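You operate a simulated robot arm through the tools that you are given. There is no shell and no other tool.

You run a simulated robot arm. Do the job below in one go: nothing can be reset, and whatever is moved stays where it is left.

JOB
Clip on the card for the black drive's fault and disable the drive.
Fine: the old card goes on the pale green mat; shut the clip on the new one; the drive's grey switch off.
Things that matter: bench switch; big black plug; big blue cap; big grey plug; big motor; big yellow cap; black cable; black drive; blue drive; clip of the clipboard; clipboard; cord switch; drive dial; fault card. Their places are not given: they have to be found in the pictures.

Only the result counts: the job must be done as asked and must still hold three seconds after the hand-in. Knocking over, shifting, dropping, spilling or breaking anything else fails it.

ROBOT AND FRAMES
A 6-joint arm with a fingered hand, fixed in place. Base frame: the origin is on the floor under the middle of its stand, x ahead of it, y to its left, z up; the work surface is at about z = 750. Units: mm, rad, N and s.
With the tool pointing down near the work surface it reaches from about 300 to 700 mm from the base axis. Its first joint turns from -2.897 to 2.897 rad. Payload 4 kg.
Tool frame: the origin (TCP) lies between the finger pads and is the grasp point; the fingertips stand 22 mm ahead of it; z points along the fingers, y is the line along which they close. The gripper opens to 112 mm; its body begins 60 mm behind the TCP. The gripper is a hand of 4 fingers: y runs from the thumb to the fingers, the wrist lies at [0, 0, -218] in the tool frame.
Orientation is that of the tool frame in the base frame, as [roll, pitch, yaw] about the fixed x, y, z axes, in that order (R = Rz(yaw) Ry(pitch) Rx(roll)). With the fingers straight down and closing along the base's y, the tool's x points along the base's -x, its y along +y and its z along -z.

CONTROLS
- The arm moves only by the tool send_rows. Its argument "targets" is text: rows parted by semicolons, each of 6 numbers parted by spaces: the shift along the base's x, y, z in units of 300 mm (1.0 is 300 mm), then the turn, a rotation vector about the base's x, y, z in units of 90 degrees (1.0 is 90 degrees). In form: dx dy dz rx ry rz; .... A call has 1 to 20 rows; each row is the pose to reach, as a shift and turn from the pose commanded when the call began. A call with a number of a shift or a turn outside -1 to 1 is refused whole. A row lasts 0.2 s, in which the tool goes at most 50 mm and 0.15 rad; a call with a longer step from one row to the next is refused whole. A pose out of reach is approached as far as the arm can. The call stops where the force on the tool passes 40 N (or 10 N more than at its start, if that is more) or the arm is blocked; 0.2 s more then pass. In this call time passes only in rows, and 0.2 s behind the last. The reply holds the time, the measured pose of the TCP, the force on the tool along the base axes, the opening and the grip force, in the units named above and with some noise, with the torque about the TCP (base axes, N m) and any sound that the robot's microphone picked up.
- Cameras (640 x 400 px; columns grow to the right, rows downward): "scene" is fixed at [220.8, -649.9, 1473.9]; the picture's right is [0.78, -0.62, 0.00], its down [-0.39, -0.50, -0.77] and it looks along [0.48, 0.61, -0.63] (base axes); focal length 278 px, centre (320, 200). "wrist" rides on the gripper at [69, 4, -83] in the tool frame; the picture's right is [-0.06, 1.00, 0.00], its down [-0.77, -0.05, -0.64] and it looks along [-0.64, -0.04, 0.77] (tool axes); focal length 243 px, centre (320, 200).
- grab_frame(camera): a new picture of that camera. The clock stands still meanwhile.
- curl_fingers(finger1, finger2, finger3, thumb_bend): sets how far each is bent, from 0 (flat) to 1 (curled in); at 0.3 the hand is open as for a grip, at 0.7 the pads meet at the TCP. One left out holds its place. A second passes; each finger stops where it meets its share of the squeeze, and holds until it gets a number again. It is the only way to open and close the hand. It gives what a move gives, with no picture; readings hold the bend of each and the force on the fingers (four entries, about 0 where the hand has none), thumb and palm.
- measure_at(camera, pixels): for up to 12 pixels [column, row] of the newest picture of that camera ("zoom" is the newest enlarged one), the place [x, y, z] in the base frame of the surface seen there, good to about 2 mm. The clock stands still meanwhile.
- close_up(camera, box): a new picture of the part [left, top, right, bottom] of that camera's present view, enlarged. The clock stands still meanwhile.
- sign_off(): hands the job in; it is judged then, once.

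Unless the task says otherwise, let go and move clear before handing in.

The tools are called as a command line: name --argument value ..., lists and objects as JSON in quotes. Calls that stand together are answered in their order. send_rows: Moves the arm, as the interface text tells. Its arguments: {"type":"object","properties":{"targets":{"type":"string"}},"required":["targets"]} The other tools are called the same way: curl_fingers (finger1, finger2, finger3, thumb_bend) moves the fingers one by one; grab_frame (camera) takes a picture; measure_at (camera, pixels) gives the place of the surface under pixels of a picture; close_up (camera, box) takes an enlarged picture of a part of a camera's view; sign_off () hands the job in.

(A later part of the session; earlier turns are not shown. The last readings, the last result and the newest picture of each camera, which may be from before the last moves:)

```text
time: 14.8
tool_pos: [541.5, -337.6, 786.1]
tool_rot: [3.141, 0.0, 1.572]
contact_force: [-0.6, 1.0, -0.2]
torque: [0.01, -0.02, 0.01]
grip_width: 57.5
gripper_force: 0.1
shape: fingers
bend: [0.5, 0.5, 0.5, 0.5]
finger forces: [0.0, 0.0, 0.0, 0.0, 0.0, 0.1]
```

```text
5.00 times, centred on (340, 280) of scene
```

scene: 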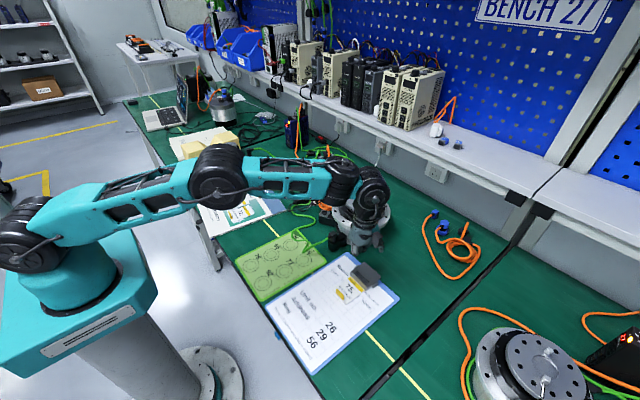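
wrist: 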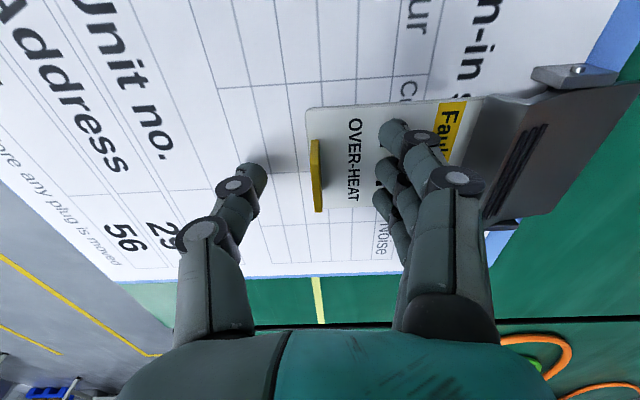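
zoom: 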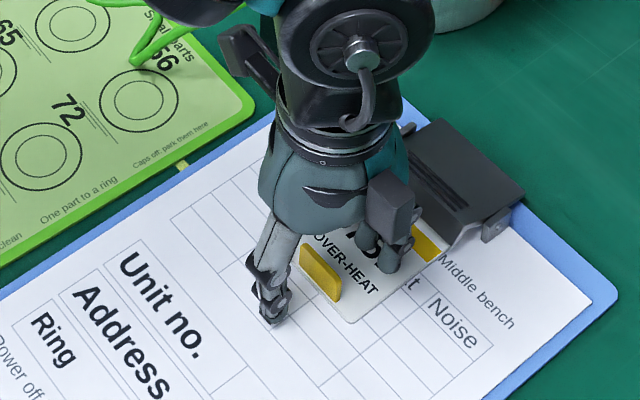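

No contact yet and the tab stands between the tips. I'll close stepwise, first to 0.62, and check the forces for contact with the board.

curl_fingers --finger1 0.62 --finger2 0.62 --finger3 0.62 --thumb_bend 0.62

grab_frame --camera "wrist"

measure_at --camera "wrist" --pixels '[[318, 165], [320, 200], [290, 170], [360, 145], [355, 175], [352, 205], [300, 165], [345, 135]]'

```text
time: 15.8
tool_pos: [541.5, -337.1, 785.7]
tool_rot: [-3.14, 0.0, 1.572]
contact_force: [-0.2, 0.5, 0.2]
torque: [0.0, -0.01, 0.0]
grip_width: 26.6
gripper_force: 0.2
shape: fingers
bend: [0.62, 0.62, 0.62, 0.62]
finger forces: [0.0, 0.0, 0.0, 0.0, 0.1, 0.1]
```

```text
taken
```

wrist: 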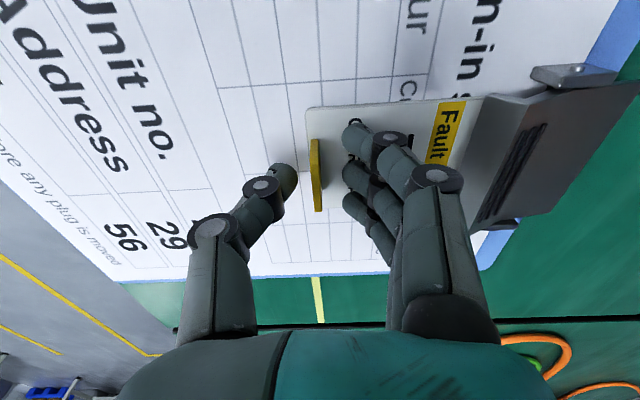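

```text
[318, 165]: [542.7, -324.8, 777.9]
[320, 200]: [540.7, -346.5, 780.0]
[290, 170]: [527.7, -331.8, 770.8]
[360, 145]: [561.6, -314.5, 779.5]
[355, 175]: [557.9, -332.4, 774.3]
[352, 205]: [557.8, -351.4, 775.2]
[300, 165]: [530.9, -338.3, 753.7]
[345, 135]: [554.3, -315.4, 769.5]
```

Still free, tips at z≈763 around the tab. Now close onto the tab: finger2 and thumb to 0.76, the outer fingers to 0.72.

curl_fingers --finger1 0.72 --finger2 0.76 --finger3 0.72 --thumb_bend 0.76

grab_frame --camera "wrist"

close_up --camera "scene" --box '[310, 240, 370, 320]'

```text
time: 16.8
tool_pos: [542.2, -337.6, 786.8]
tool_rot: [-3.141, 0.001, 1.57]
contact_force: [0.0, 0.6, 1.1]
torque: [0.03, -0.01, -0.03]
grip_width: 9.0
gripper_force: 7.8
shape: fingers
bend: [0.71, 0.73, 0.71, 0.71]
finger forces: [1.7, 4.6, 1.7, 0.0, 7.9, 0.0]
```

```text
taken
```

wrist: 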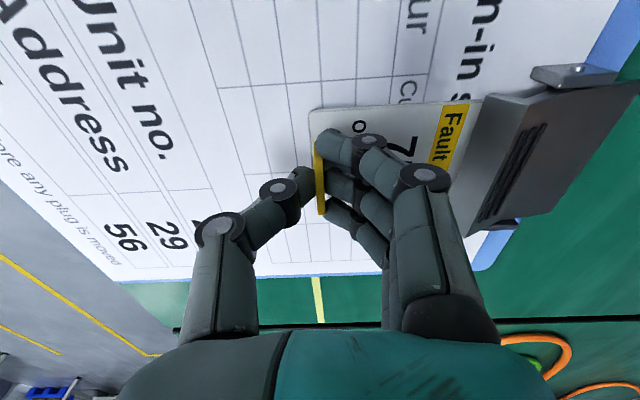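

```text
5.00 times, centred on (340, 280) of scene
```

zoom: 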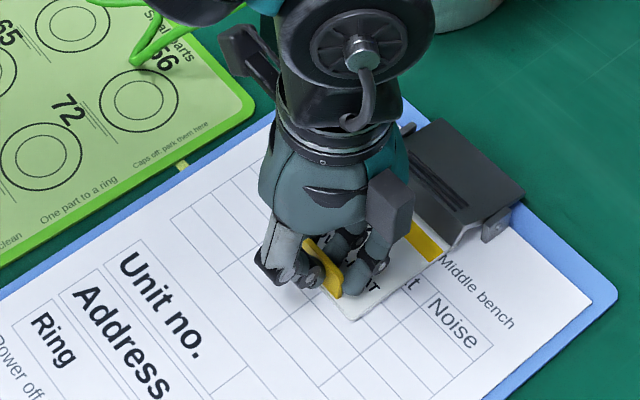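

The grip holds the tab with 8 N shared on all fingers. I'll lift ~2 mm and pull the card straight out along −x from under the raised lip.

send_rows --targets "0 0 0.007 0 0 0; -0.03 0 0.008 0 0 0; -0.06 0 0.008 0 0 0; -0.1 0 0.008 0 0 0; -0.14 0 0.01 0 0 0; -0.18 0 0.01 0 0 0"

grab_frame --camera "wrist"

close_up --camera "scene" --box '[300, 240, 390, 330]'

```text
time: 18.2
tool_pos: [489.0, -337.5, 787.5]
tool_rot: [3.141, 0.001, 1.57]
contact_force: [-0.2, 0.5, 1.2]
torque: [-0.03, -0.01, 0.02]
grip_width: 8.8
gripper_force: 7.8
shape: fingers
bend: [0.71, 0.73, 0.71, 0.71]
finger forces: [1.7, 4.7, 1.7, 0.1, 7.8, 0.1]
```

```text
taken
```

wrist: 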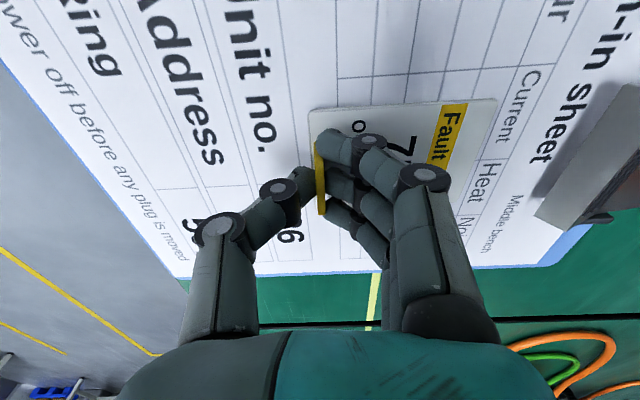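

```text
4.44 times, centred on (345, 285) of scene
```

zoom: 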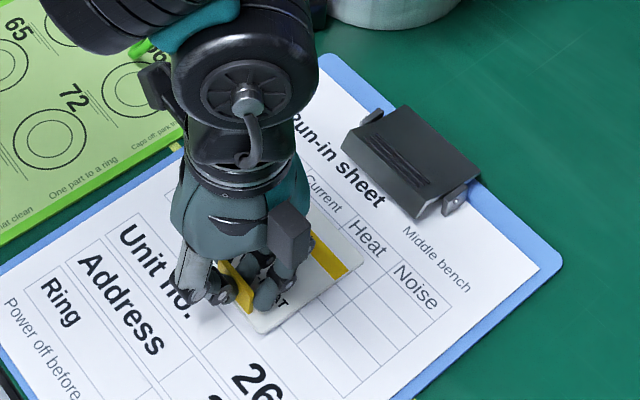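

The card is out and the clip still stands open. I'll measure the card's free end, then the mat's corners in the scene view, to plan the laydown.

measure_at --camera "wrist" --pixels '[[492, 102], [480, 130], [312, 112], [470, 100], [610, 115], [560, 215]]'

grab_frame --camera "scene"

measure_at --camera "scene" --pixels '[[237, 263], [263, 302], [325, 260], [291, 232], [248, 278], [275, 285], [280, 265], [268, 275], [300, 255], [265, 260], [290, 250], [255, 265]]'

```text
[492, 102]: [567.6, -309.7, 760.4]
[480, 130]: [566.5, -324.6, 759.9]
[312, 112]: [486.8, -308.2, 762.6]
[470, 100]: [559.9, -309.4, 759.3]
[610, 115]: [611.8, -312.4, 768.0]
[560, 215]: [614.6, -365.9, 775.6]
```

```text
taken
```

scene: 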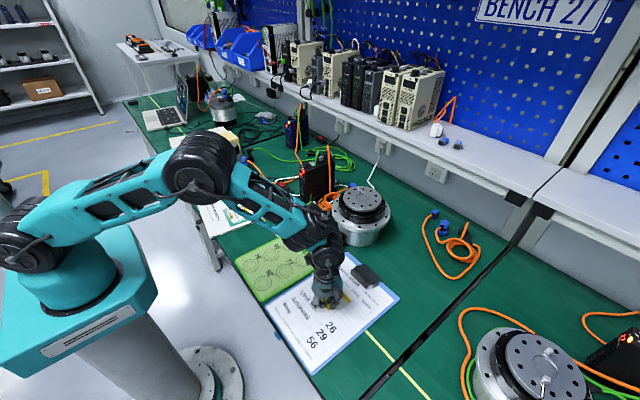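

```text
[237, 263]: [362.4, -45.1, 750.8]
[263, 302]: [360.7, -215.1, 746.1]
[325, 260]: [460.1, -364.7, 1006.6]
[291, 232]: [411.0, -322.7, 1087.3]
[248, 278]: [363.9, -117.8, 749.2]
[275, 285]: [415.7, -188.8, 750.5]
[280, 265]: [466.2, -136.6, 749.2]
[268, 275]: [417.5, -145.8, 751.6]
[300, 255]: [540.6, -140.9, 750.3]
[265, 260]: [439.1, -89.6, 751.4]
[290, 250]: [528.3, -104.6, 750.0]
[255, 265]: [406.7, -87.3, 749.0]
```

The card is 84 mm long (tab 5 mm from its near end) and the mat spans about x 360–590, y −197…−26, free of cable below x≈540. I'll lift and carry the card over the mat to tab position (425,−112).

send_rows --targets "0 0 0.1 0 0 0; 0 0 0.2 0 0 0; -0.03 0.11 0.25 0 0 0; -0.06 0.25 0.25 0 0 0; -0.1 0.39 0.25 0 0 0; -0.15 0.53 0.25 0 0 0; -0.19 0.67 0.25 0 0 0; -0.2133 0.7517 0.25 0 0 0"

grab_frame --camera "wrist"

grab_frame --camera "scene"

```text
time: 20.0
tool_pos: [422.7, -114.6, 866.8]
tool_rot: [-3.141, -0.001, 1.572]
contact_force: [0.5, -0.2, 0.5]
torque: [0.01, 0.02, 0.0]
grip_width: 8.6
gripper_force: 7.9
shape: fingers
bend: [0.71, 0.73, 0.71, 0.71]
finger forces: [1.6, 4.8, 1.5, 0.0, 7.6, 0.0]
```

```text
taken
```

wrist: 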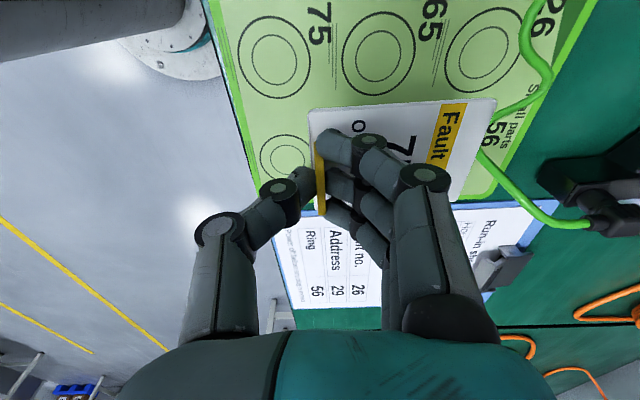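

```text
taken
```

scene: 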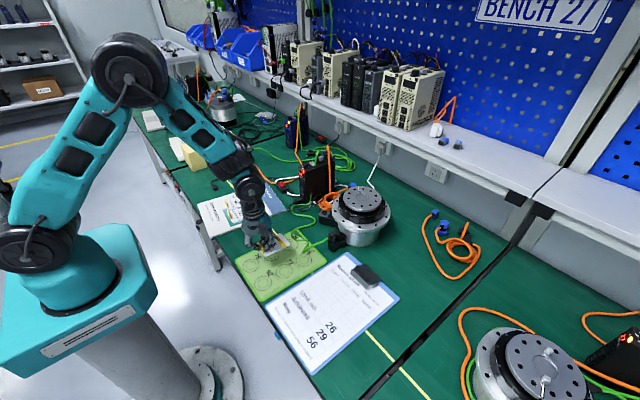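

The card hangs level over the mat (wrist view, card at (410,140)). I'll measure the mat's edges and the cable in this view to confirm the landing spot is clear.

measure_at --camera "wrist" --pixels '[[215, 30], [235, 90], [258, 180], [300, 205], [500, 190], [540, 95], [505, 120], [480, 160], [450, 100], [495, 100], [590, 10], [260, 60]]'

close_up --camera "scene" --box '[225, 210, 335, 310]'

```text
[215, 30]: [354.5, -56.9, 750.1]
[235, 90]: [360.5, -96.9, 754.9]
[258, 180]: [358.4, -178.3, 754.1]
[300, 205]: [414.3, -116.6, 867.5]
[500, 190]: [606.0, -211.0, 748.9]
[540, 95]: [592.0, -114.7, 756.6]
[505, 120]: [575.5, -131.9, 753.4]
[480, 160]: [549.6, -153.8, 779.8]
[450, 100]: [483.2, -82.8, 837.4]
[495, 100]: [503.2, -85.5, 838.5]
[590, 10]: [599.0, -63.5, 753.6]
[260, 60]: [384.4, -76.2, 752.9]
```

```text
4.00 times, centred on (280, 260) of scene
```

zoom: 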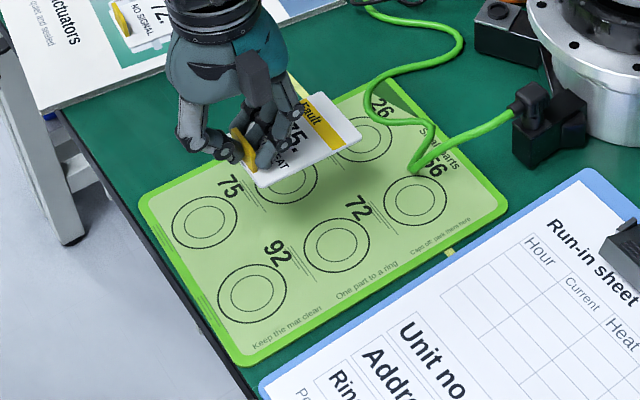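

The mat's top is z≈753.5 with its near edge at x≈358 and the cable stays beyond x≈550, so the spot is clear. I'll lower until the card just touches the mat.

send_rows --targets "0.01 0 -0.1 0 0 0; 0.015 0 -0.2 0 0 0; 0.015 0 -0.24 0 0 0; 0.015 0 -0.255 0 0 0; 0.015 0 -0.262 0 0 0; 0.015 0 -0.268 0 0 0"

grab_frame --camera "wrist"

measure_at --camera "wrist" --pixels '[[450, 100], [490, 102], [320, 110], [475, 130], [495, 90], [300, 110], [460, 185]]'

close_up --camera "scene" --box '[225, 210, 335, 310]'

```text
time: 21.4
tool_pos: [427.4, -113.5, 784.4]
tool_rot: [-3.141, 0.0, 1.57]
contact_force: [-0.4, 0.8, -0.8]
torque: [-0.02, 0.0, -0.01]
grip_width: 8.5
gripper_force: 8.1
shape: fingers
bend: [0.71, 0.73, 0.71, 0.71]
finger forces: [1.6, 4.9, 1.6, 0.1, 7.7, 0.1]
```

```text
taken
```

wrist: 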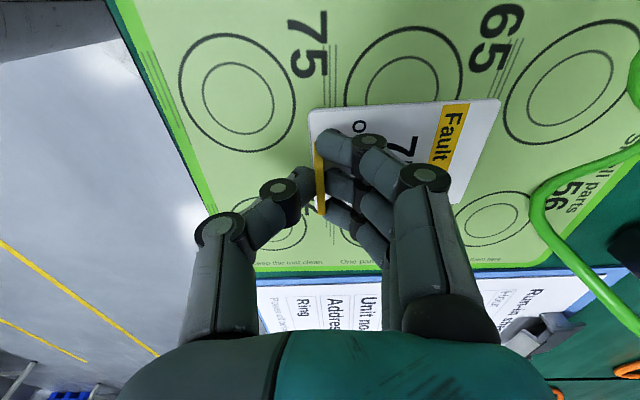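

```text
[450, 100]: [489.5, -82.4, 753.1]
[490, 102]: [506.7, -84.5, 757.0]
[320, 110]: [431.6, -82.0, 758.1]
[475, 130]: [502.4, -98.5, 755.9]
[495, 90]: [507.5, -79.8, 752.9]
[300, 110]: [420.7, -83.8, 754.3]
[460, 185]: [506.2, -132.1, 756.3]
```

```text
4.00 times, centred on (280, 260) of scene
```

zoom: 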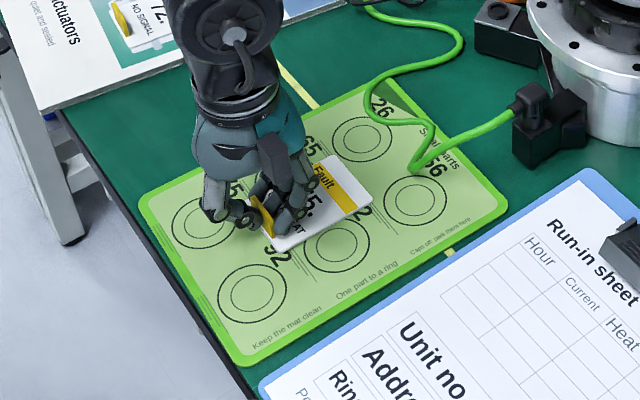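

The card's top reads z≈756.5 and the mat 753, so it's within a millimetre or two. I'll lower 2 mm more, then open the hand to 0.55 gently.

send_rows --targets "0 0 -0.003 0 0 0; 0 0 -0.006 0 0 0"

curl_fingers --finger1 0.6 --finger2 0.6 --finger3 0.6 --thumb_bend 0.6

grab_frame --camera "wrist"

measure_at --camera "wrist" --pixels '[[450, 110], [490, 102], [318, 150], [318, 190], [475, 130], [495, 90], [300, 110], [460, 185]]'

```text
time: 22.0
tool_pos: [427.7, -113.5, 782.2]
tool_rot: [3.139, 0.0, 1.571]
contact_force: [-0.5, 1.3, -1.7]
torque: [0.02, -0.01, 0.0]
grip_width: 9.1
gripper_force: 7.8
shape: fingers
bend: [0.71, 0.73, 0.71, 0.71]
finger forces: [1.6, 4.8, 1.6, 0.1, 7.7, 0.0]
```

```text
time: 23.0
tool_pos: [427.2, -114.1, 782.5]
tool_rot: [3.14, -0.001, 1.571]
contact_force: [-0.7, 0.1, 2.1]
torque: [0.03, 0.0, 0.04]
grip_width: 29.6
gripper_force: 0.3
shape: fingers
bend: [0.6, 0.6, 0.6, 0.6]
finger forces: [0.3, 0.3, 0.5, 0.0, 0.1, 0.1]
```

```text
taken
```

wrist: 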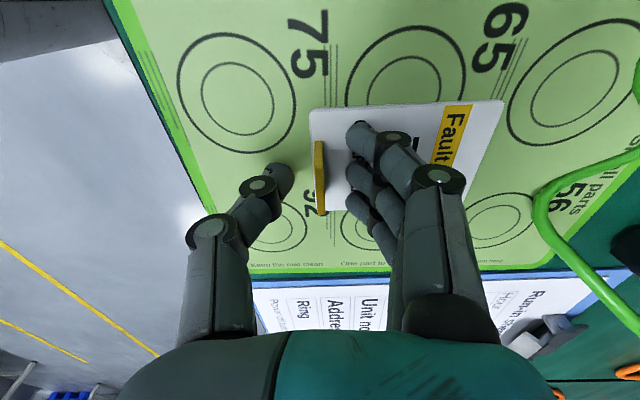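

```text
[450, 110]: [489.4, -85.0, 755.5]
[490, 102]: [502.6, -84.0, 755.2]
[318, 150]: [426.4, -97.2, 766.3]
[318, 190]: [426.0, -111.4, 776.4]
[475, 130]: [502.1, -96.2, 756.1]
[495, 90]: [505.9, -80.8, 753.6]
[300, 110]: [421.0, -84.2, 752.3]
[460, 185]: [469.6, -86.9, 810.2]
```

The card lies on the mat (top z≈755.5), the tab is free between the digits and the tips barely touch the card. I'll rise straight up and check that it stays.

send_rows --targets "0 0 0.02 0 0 0; 0 0 0.06 0 0 0; 0 0 0.15 0 0 0; 0 0 0.3 0 0 0"

grab_frame --camera "wrist"

grab_frame --camera "scene"

close_up --camera "scene" --box '[225, 210, 405, 380]'

```text
time: 24.0
tool_pos: [425.6, -113.0, 871.9]
tool_rot: [-3.14, -0.001, 1.571]
contact_force: [-0.2, 0.0, 0.0]
torque: [0.0, -0.01, 0.03]
grip_width: 30.1
gripper_force: 0.0
shape: fingers
bend: [0.6, 0.6, 0.6, 0.6]
finger forces: [0.0, 0.0, 0.0, 0.1, 0.0, 0.0]
```

```text
taken
```

wrist: 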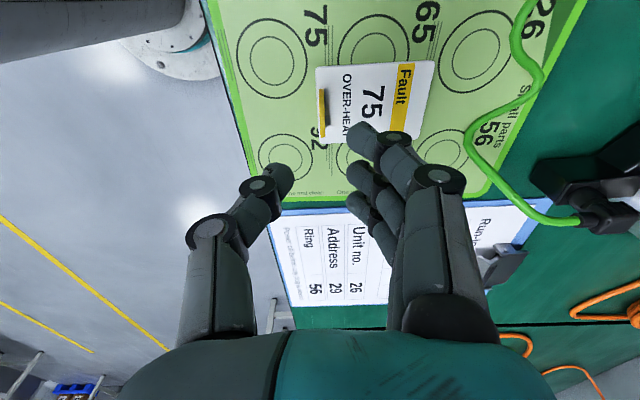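

```text
taken
```

scene: 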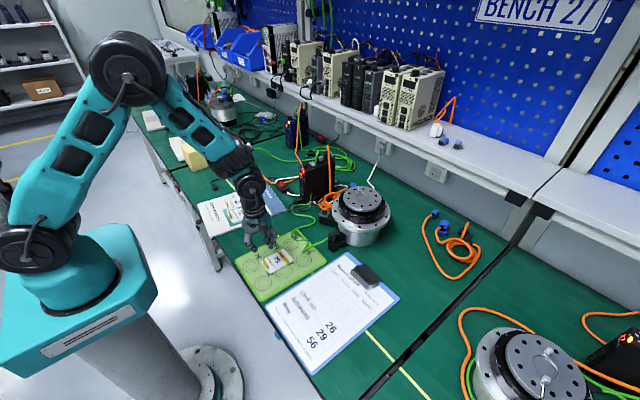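

```text
2.35 times, centred on (315, 295) of scene
```

zoom: 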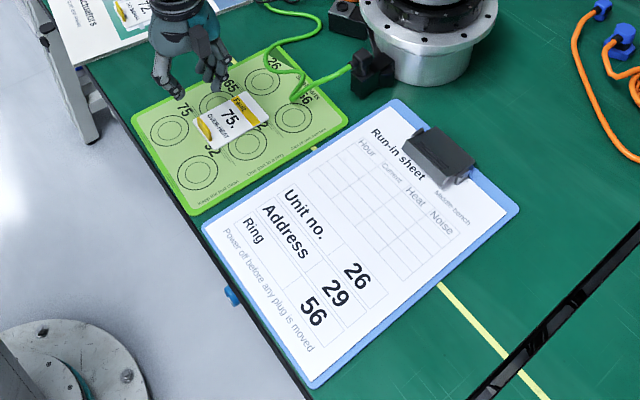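

Card 75 rests on the mat and nothing else moved; the clip is still open. I'll now go over to the brochure with card 62, around (450,232), staying at z≈890.

send_rows --targets "0.01 0.14 0.02 0 0 0; 0.02 0.28 0.04 0 0 0; 0.03 0.42 0.06 0 0 0; 0.04 0.56 0.08 0 0 0; 0.05 0.7 0.1 0 0 0; 0.06 0.84 0.1 0 0 0; 0.065 0.98 0.1 0 0 0"

grab_frame --camera "wrist"

grab_frame --camera "scene"

```text
time: 25.6
tool_pos: [447.7, 181.2, 901.6]
tool_rot: [-3.141, -0.001, 1.571]
contact_force: [-0.4, -0.9, 0.3]
torque: [-0.02, -0.03, 0.01]
grip_width: 30.2
gripper_force: 0.0
shape: fingers
bend: [0.6, 0.6, 0.6, 0.6]
finger forces: [0.1, 0.1, 0.0, 0.1, 0.0, 0.0]
```

```text
taken
```

wrist: 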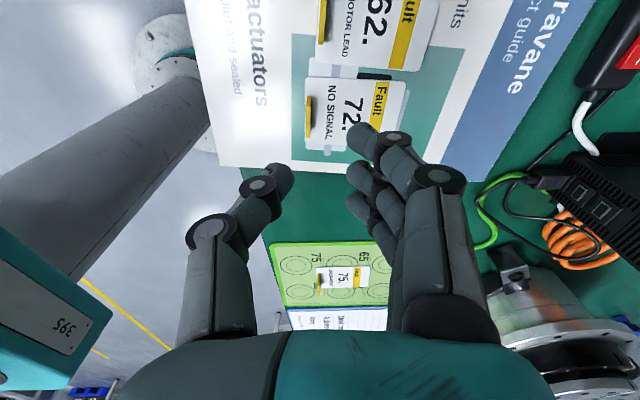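

```text
taken
```

scene: 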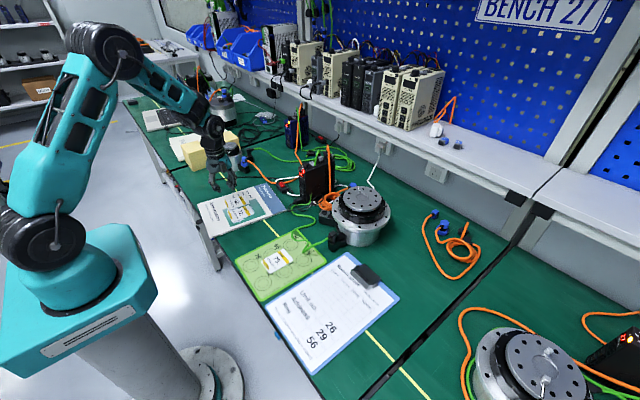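

Card 62 sits at the top of the wrist view around (375,25) and card 72 at (350,110). I'll move +50 mm in y to bring card 62 into view and measure it.

send_rows --targets "0 0.09 0 0 0 0; 0.005 0.17 0 0 0 0"

grab_frame --camera "wrist"

close_up --camera "wrist" --box '[280, 40, 460, 200]'

```text
time: 26.2
tool_pos: [451.6, 232.0, 900.3]
tool_rot: [-3.141, -0.001, 1.571]
contact_force: [0.0, 0.1, 0.2]
torque: [0.01, 0.0, 0.0]
grip_width: 30.1
gripper_force: 0.1
shape: fingers
bend: [0.6, 0.6, 0.6, 0.6]
finger forces: [0.0, 0.0, 0.0, 0.0, 0.0, 0.0]
```

```text
taken
```

wrist: 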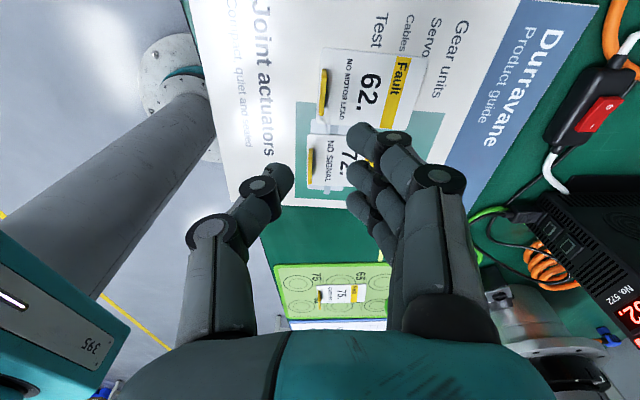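

```text
2.50 times, centred on (370, 120) of wrist
```

zoom: 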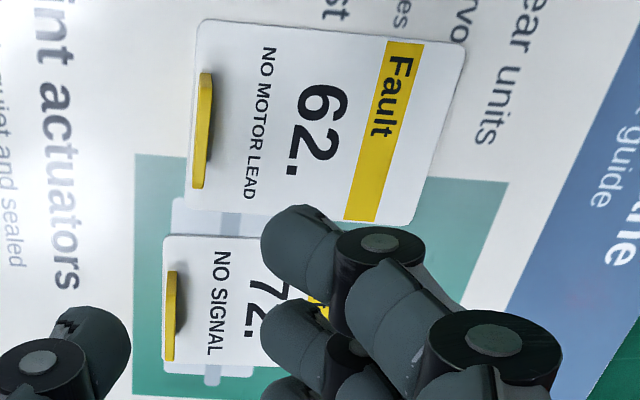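

Card 62 is clear in the zoom: tab from (206,75) to (197,187), corners near (205,22), (190,207), (462,45), (418,222). I'll measure these.

measure_at --camera "zoom" --pixels '[[209, 76], [206, 95], [203, 130], [200, 165], [197, 183], [205, 30], [193, 200], [458, 50], [415, 217], [300, 110], [172, 280], [167, 355]]'

measure_at --camera "zoom" --pixels '[[475, 30], [480, 100], [170, 120], [440, 200], [172, 238], [260, 240], [560, 150], [600, 100], [100, 300]]'

```text
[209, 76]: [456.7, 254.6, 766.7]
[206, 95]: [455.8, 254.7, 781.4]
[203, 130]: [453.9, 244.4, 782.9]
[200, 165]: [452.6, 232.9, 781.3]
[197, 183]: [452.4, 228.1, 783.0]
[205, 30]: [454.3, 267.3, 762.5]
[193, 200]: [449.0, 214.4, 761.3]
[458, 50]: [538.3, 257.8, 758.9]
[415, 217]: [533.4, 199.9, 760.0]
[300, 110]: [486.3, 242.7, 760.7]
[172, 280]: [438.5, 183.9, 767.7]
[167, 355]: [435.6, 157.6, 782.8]
```

```text
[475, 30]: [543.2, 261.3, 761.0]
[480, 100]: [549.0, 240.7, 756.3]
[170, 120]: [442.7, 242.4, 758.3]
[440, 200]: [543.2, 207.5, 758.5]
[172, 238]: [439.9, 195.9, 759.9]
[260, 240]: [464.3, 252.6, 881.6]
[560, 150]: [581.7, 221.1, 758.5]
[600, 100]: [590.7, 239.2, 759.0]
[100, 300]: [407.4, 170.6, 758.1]
```

Card 62 lies turned about −7.5° with its tab centre at (454,241.4), top z≈782.5. I'll turn the hand to match and centre it above, then lower to z≈792.

send_rows --targets "0.009 0.0313 -0.03 0 0 -0.083; 0.009 0.0313 -0.13 0 0 -0.083; 0.009 0.0313 -0.23 0 0 -0.083; 0.009 0.0313 -0.31 0 0 -0.083; 0.009 0.0313 -0.34 0 0 -0.083; 0.009 0.0313 -0.36 0 0 -0.083"

grab_frame --camera "wrist"

measure_at --camera "wrist" --pixels '[[318, 150], [318, 165], [320, 200], [285, 170], [360, 130], [355, 165], [350, 200]]'

close_up --camera "scene" --box '[195, 160, 285, 250]'

```text
time: 27.6
tool_pos: [450.4, 241.3, 792.4]
tool_rot: [3.141, -0.001, 1.441]
contact_force: [0.5, -0.7, 0.0]
torque: [0.02, 0.03, 0.0]
grip_width: 30.2
gripper_force: 0.0
shape: fingers
bend: [0.6, 0.6, 0.6, 0.6]
finger forces: [0.0, 0.1, 0.0, 0.1, 0.1, 0.1]
```

```text
taken
```

wrist: 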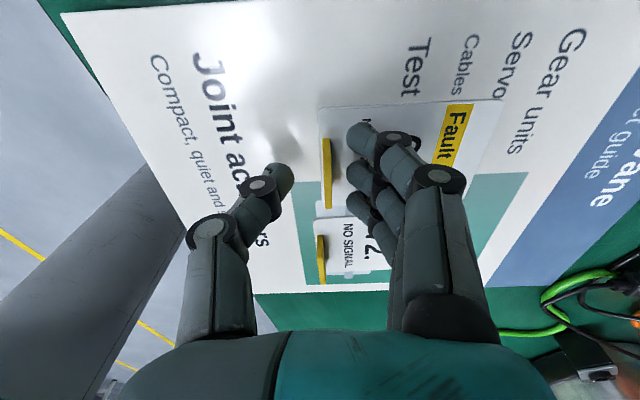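

```text
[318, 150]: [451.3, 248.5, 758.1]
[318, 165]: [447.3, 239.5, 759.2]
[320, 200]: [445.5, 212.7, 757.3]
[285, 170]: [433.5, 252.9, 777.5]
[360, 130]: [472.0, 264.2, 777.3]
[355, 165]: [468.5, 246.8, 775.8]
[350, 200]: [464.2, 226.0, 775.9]
```

```text
4.44 times, centred on (240, 205) of scene
```

zoom: 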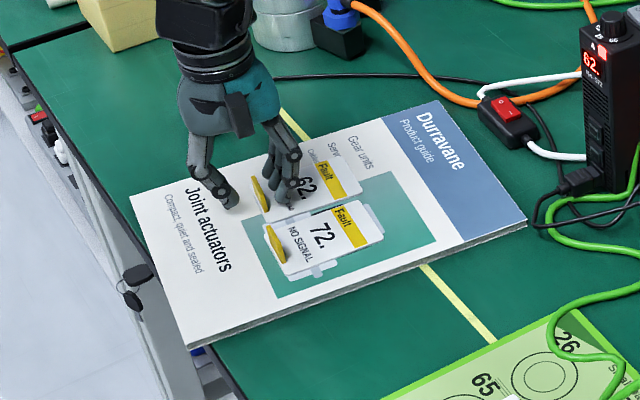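

The tab shows at (328,170), slightly nearer the fingers than the thumb. I'll measure the tab exactly at this pose.

close_up --camera "wrist" --box '[280, 90, 420, 230]'

measure_at --camera "wrist" --pixels '[[326, 145], [327, 160], [328, 180], [329, 205], [327, 170], [325, 150]]'

```text
2.86 times, centred on (350, 160) of wrist
```

zoom: 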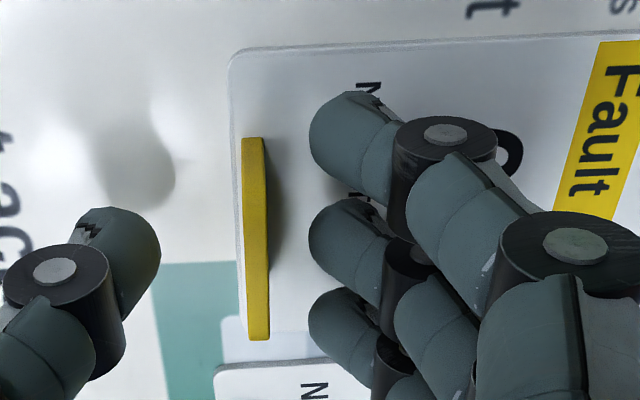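

```text
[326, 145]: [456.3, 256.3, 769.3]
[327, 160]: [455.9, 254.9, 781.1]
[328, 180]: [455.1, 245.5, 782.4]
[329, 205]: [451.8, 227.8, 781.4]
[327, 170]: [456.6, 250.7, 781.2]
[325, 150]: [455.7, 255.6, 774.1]
```

The tab's centre is (454,241.8) while the TCP is at x=450.4, so I'll shift +3.5 mm in x, lower 3 mm and close as before.

send_rows --targets "0.006 0 0 0 0 0; 0.0117 0 -0.005 0 0 -0.01; 0.0117 0 -0.01 0 0 -0.01"

curl_fingers --finger1 0.72 --finger2 0.76 --finger3 0.72 --thumb_bend 0.76

grab_frame --camera "wrist"

close_up --camera "scene" --box '[195, 160, 285, 250]'

```text
time: 28.4
tool_pos: [456.0, 241.1, 789.4]
tool_rot: [3.14, 0.0, 1.423]
contact_force: [0.2, 0.3, 0.7]
torque: [-0.01, -0.01, 0.0]
grip_width: 30.0
gripper_force: 0.1
shape: fingers
bend: [0.6, 0.6, 0.6, 0.6]
finger forces: [0.0, 0.0, 0.0, 0.0, 0.1, 0.0]
```

```text
time: 29.4
tool_pos: [456.1, 241.8, 789.9]
tool_rot: [3.141, 0.0, 1.422]
contact_force: [0.0, -0.7, 0.1]
torque: [0.0, 0.01, 0.02]
grip_width: 7.9
gripper_force: 6.8
shape: fingers
bend: [0.72, 0.73, 0.71, 0.72]
finger forces: [0.9, 5.2, 1.3, 0.0, 7.2, 0.0]
```

```text
taken
```

wrist: 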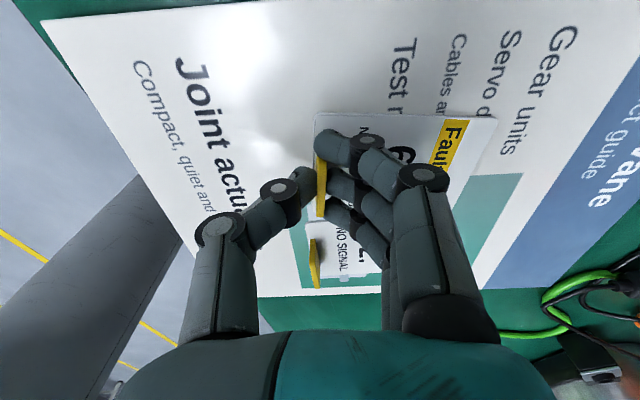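

```text
4.44 times, centred on (240, 205) of scene
```

zoom: 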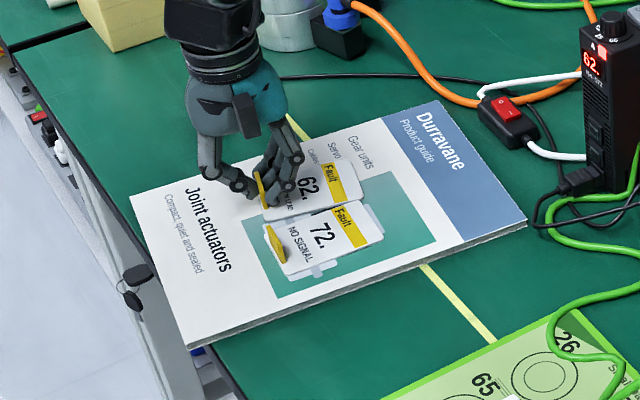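

Card 62 is gripped (7 N at the thumb) and its edge is ~13 mm clear of card 72. I'll lift it straight up, turn back the 8.5°, and carry it toward the clipboard.

send_rows --targets "0 0 0.04 0 0 0; 0 0 0.12 0 0 0; 0 0 0.25 0 0 0; 0.02 -0.1 0.3 0 0 0.02; 0.03 -0.24 0.3 0 0 0.04; 0.04 -0.38 0.3 0 0 0.06; 0.05 -0.52 0.3 0 0 0.08; 0.06 -0.66 0.3 0 0 0.0945; 0.07 -0.8 0.3 0 0 0.0945; 0.08 -0.94 0.3 0 0 0.0945"

grab_frame --camera "wrist"

grab_frame --camera "scene"

```text
time: 31.6
tool_pos: [476.2, -44.2, 876.8]
tool_rot: [-3.141, 0.0, 1.575]
contact_force: [-0.8, 0.1, 0.0]
torque: [0.0, 0.05, -0.01]
grip_width: 8.0
gripper_force: 7.3
shape: fingers
bend: [0.72, 0.73, 0.71, 0.72]
finger forces: [0.9, 5.2, 1.0, 0.1, 7.0, 0.0]
```

```text
taken
```

wrist: 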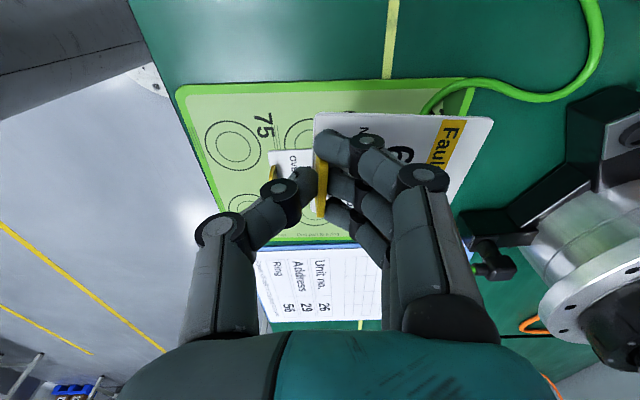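

```text
taken
```

scene: 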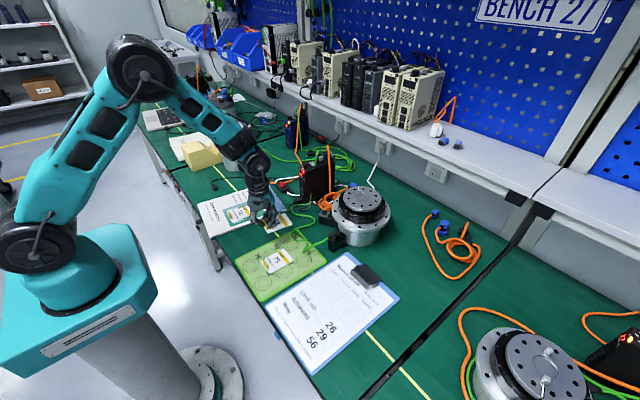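

Card 62 is held level. I'll continue to a point above the sheet at (482,−336), short of the clip.

send_rows --targets "0 -0.14 0 0 0 0; 0 -0.28 0 0 0 0; 0.005 -0.42 0 0 0 0; 0.01 -0.56 0 0 0 0; 0.015 -0.7 0 0 0 0; 0.02 -0.84 0 0 0 0; 0.02 -0.94 0 0 0 0; 0.02 -0.974 0 0 0 0"

grab_frame --camera "wrist"

measure_at --camera "wrist" --pixels '[[318, 118], [490, 122], [465, 180], [320, 170], [322, 200], [470, 120], [400, 115], [475, 160]]'

close_up --camera "scene" --box '[300, 220, 400, 320]'

```text
time: 33.4
tool_pos: [485.8, -332.1, 881.3]
tool_rot: [3.142, 0.0, 1.57]
contact_force: [-0.3, 0.6, -0.6]
torque: [-0.04, 0.02, 0.0]
grip_width: 7.9
gripper_force: 7.6
shape: fingers
bend: [0.72, 0.73, 0.71, 0.72]
finger forces: [0.8, 5.3, 1.0, 0.0, 6.7, 0.1]
```

```text
taken
```

wrist: 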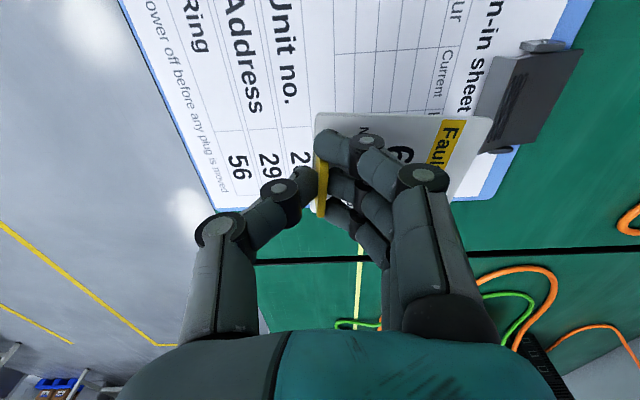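

```text
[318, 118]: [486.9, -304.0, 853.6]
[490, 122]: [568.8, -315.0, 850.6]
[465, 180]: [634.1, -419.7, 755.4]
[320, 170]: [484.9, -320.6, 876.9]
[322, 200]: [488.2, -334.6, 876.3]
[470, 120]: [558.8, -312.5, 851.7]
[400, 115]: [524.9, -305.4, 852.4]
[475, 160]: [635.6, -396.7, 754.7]
```

```text
4.00 times, centred on (350, 270) of scene
```

zoom: 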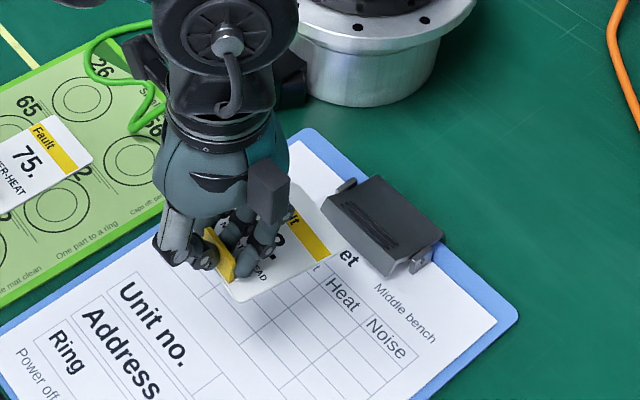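

The card looks yawed a few degrees in the hand (edge from (318,113) to (490,118)). I'll zoom and measure its edges to correct this.

close_up --camera "wrist" --box '[300, 90, 520, 230]'

measure_at --camera "zoom" --pixels '[[55, 70], [150, 74], [250, 78], [350, 82], [450, 86], [520, 89], [550, 100], [540, 140], [500, 230], [475, 290], [520, 180], [62, 280]]'

```text
2.86 times, centred on (410, 160) of wrist
```

zoom: 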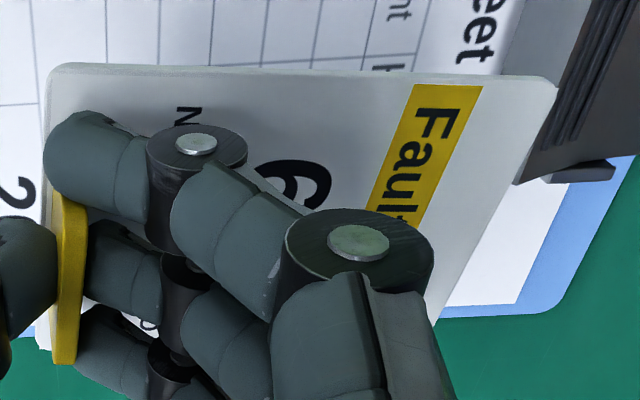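

```text
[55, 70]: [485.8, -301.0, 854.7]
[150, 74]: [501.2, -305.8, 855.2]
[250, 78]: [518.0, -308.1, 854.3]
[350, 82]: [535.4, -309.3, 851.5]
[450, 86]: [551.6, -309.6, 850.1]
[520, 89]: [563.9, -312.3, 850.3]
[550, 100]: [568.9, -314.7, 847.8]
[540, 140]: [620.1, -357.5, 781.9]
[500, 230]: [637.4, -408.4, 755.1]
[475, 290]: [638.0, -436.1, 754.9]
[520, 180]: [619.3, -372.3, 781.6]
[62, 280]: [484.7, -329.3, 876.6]
```

The card's edge runs about −4° from x and droops ~5 mm at its free end; both are small. I'll turn the hand +4°, shift −3 mm in y, and lower to just above the sheet.

send_rows --targets "0 -0.005 -0.05 0 0 0.022; 0 -0.0107 -0.15 0 0 0.044; 0 -0.0107 -0.22 0 0 0.044; 0 -0.0107 -0.27 0 0 0.044; 0 -0.0107 -0.295 0 0 0.044"

grab_frame --camera "wrist"

close_up --camera "wrist" --box '[300, 70, 640, 230]'

close_up --camera "scene" --box '[310, 230, 390, 320]'

```text
time: 34.6
tool_pos: [485.1, -336.7, 793.5]
tool_rot: [-3.14, 0.002, 1.642]
contact_force: [0.0, -0.7, 0.0]
torque: [-0.01, 0.01, 0.07]
grip_width: 7.7
gripper_force: 6.6
shape: fingers
bend: [0.72, 0.73, 0.71, 0.72]
finger forces: [0.8, 5.4, 1.0, 0.0, 6.6, 0.0]
```

```text
taken
```

wrist: 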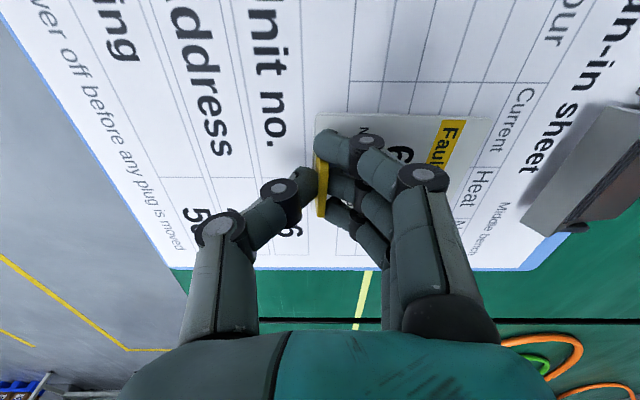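

```text
1.88 times, centred on (470, 150) of wrist
```

zoom: 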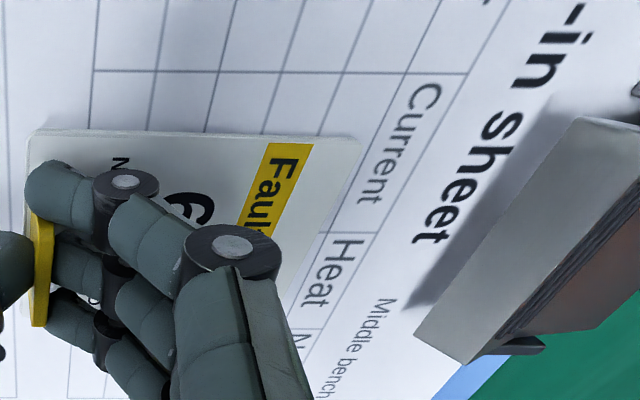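

```text
4.44 times, centred on (350, 275) of scene
```

zoom: 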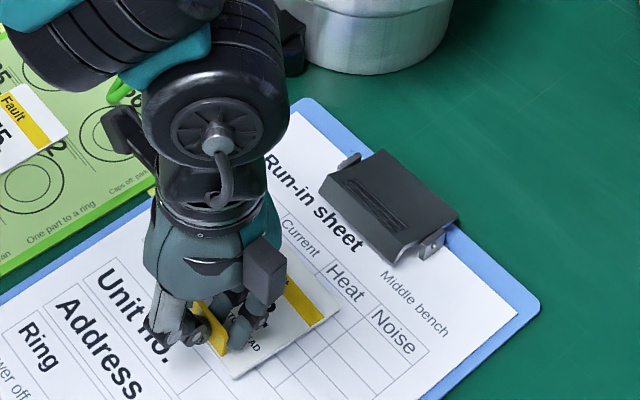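

The card is now near the sheet with the open lip ahead (lip's lower edge from (575,120) to (415,335) in the zoom). I'll measure the card edges and lip height relative to each other.

measure_at --camera "zoom" --pixels '[[45, 133], [130, 134], [220, 136], [320, 139], [355, 146], [335, 190], [310, 245], [575, 125], [500, 225], [425, 330], [420, 200], [38, 320]]'

```text
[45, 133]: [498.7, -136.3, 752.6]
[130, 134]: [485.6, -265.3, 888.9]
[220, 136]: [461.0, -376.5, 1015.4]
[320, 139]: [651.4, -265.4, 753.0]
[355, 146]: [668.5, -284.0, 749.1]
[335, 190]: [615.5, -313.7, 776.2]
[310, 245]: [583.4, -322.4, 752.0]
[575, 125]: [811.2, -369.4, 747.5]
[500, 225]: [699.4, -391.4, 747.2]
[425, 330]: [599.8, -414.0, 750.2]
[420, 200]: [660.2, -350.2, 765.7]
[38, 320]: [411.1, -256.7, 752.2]
```

Those readings came from the later scene zoom, so they don't apply; I'll retake the wrist zoom and measure again.

close_up --camera "wrist" --box '[300, 70, 640, 230]'

measure_at --camera "zoom" --pixels '[[45, 133], [130, 134], [220, 136], [320, 139], [355, 146], [335, 190], [310, 245], [575, 125], [500, 225], [425, 330], [420, 200], [38, 320]]'

```text
1.88 times, centred on (470, 150) of wrist
```

zoom: 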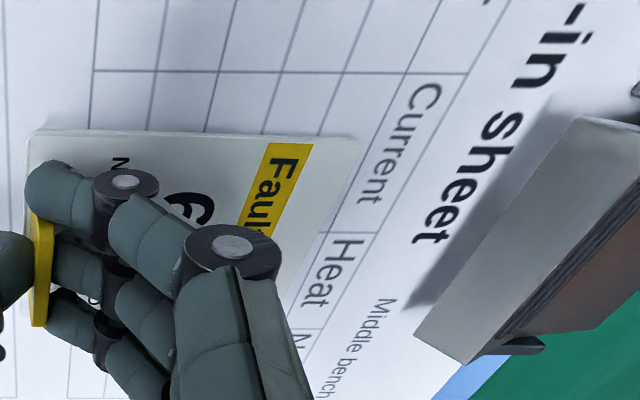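

```text
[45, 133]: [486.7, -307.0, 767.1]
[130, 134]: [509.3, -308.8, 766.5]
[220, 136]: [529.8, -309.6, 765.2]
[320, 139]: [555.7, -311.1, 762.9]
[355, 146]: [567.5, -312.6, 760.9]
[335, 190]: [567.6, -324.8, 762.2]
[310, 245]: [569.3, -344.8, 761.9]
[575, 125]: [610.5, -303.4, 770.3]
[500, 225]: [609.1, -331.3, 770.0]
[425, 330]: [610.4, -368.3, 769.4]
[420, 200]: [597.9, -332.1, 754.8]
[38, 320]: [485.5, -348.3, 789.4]
```

The card tip (top z≈762) is centred on the clip, below the lip's edge (z≈770) and above the sheet (754.8). I'll slide it in +55 mm along x.

send_rows --targets "0.04 0 -0.003 0 0 0; 0.08 0 -0.005 0 0 0; 0.12 0 -0.005 0 0 0; 0.155 0 -0.005 0 0 0; 0.184 0 -0.005 0 0 0"

grab_frame --camera "wrist"

close_up --camera "scene" --box '[310, 230, 390, 320]'

close_up --camera "wrist" --box '[290, 70, 640, 240]'

measure_at --camera "zoom" --pixels '[[50, 85], [130, 86], [220, 88], [290, 90], [38, 300], [320, 100], [330, 150]]'

```text
time: 35.8
tool_pos: [540.0, -337.3, 791.1]
tool_rot: [3.141, 0.001, 1.641]
contact_force: [0.3, 0.2, -0.5]
torque: [0.02, 0.0, -0.01]
grip_width: 7.5
gripper_force: 7.2
shape: fingers
bend: [0.72, 0.73, 0.71, 0.72]
finger forces: [0.8, 5.4, 0.9, 0.1, 6.7, 0.0]
```

```text
taken
```

wrist: 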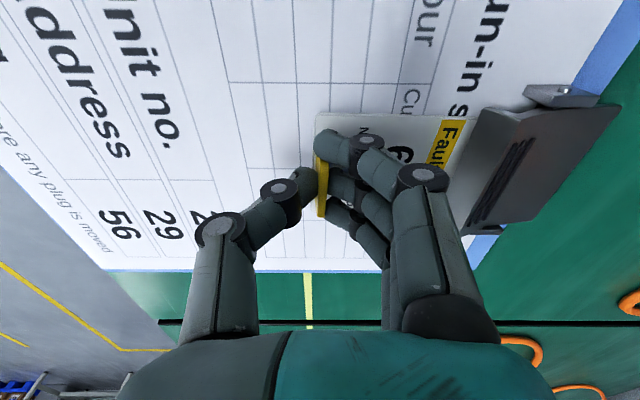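

```text
4.44 times, centred on (350, 275) of scene
```

zoom: 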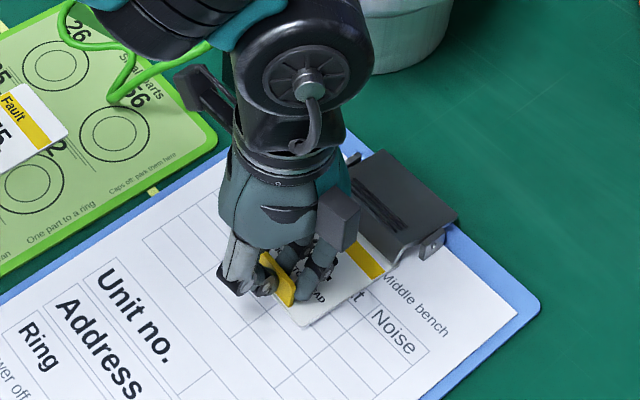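

```text
1.83 times, centred on (465, 155) of wrist
```

zoom: 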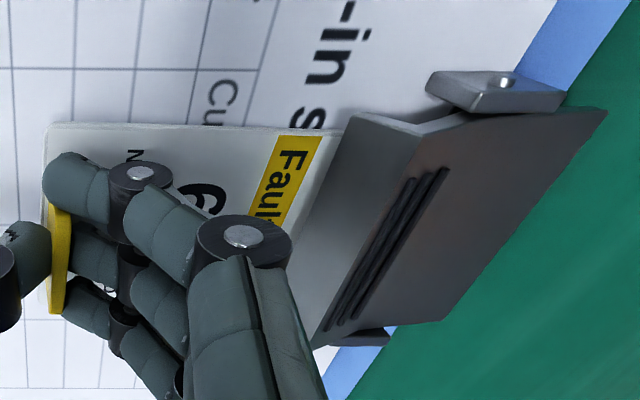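

```text
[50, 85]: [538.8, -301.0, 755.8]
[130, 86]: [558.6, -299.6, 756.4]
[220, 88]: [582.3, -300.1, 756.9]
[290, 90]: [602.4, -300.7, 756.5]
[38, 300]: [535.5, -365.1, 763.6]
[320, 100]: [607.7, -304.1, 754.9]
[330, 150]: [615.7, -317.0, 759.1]
```

The card's tip is under the lip. I'll measure the card's edge, band and tab in this zoom to check depth.

measure_at --camera "zoom" --pixels '[[60, 130], [150, 130], [250, 132], [325, 135], [58, 230], [56, 290], [320, 160], [310, 190], [345, 140], [420, 130], [47, 140], [360, 125]]'

```text
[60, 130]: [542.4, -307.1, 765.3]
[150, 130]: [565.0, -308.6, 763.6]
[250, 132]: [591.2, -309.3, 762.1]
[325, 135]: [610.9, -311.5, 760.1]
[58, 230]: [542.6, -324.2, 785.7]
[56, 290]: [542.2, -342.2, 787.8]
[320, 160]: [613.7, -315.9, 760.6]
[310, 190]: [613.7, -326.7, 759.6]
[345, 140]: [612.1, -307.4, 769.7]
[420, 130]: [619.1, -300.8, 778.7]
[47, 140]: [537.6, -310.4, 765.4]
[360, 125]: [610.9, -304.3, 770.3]
```

The tab is at x≈541.5 and the tip reaches ~622, matching how card 75 sat; the near end is still ~8 mm high. I'll lower in small steps until it rests on the sheet.

send_rows --targets "0 0 -0.006 0 0 0; 0 0 -0.012 0 0 0; 0 0 -0.018 0 0 0; 0 0 -0.023 0 0 0"

close_up --camera "wrist" --box '[290, 70, 640, 240]'

measure_at --camera "zoom" --pixels '[[60, 130], [150, 130], [250, 132], [325, 135], [58, 230], [56, 290], [320, 160], [310, 190], [345, 140], [420, 130], [47, 140], [360, 125]]'

```text
time: 36.8
tool_pos: [540.4, -335.1, 782.4]
tool_rot: [-3.14, 0.0, 1.641]
contact_force: [-0.2, 0.1, -0.7]
torque: [-0.02, -0.01, -0.02]
grip_width: 7.7
gripper_force: 7.7
shape: fingers
bend: [0.72, 0.73, 0.71, 0.72]
finger forces: [0.7, 5.6, 1.0, 0.0, 7.0, 0.1]
```

```text
1.83 times, centred on (465, 155) of wrist
```

zoom: 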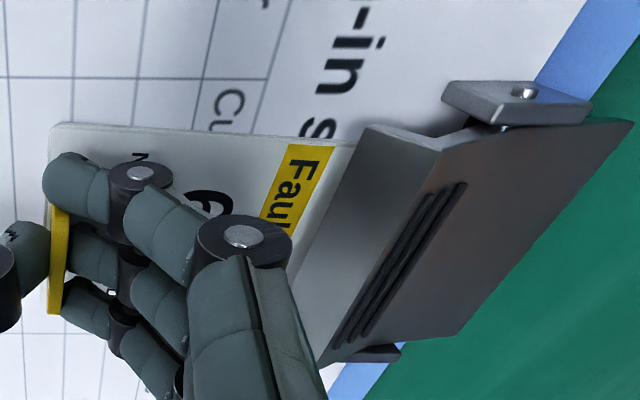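

```text
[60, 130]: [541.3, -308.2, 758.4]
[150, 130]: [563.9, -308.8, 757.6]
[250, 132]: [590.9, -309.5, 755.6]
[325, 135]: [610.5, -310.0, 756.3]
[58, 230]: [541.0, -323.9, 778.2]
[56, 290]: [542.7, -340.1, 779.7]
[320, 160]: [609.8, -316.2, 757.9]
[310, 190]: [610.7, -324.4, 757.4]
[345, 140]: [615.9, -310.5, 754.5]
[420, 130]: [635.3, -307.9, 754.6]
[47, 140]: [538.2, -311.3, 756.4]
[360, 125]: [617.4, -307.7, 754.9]
```

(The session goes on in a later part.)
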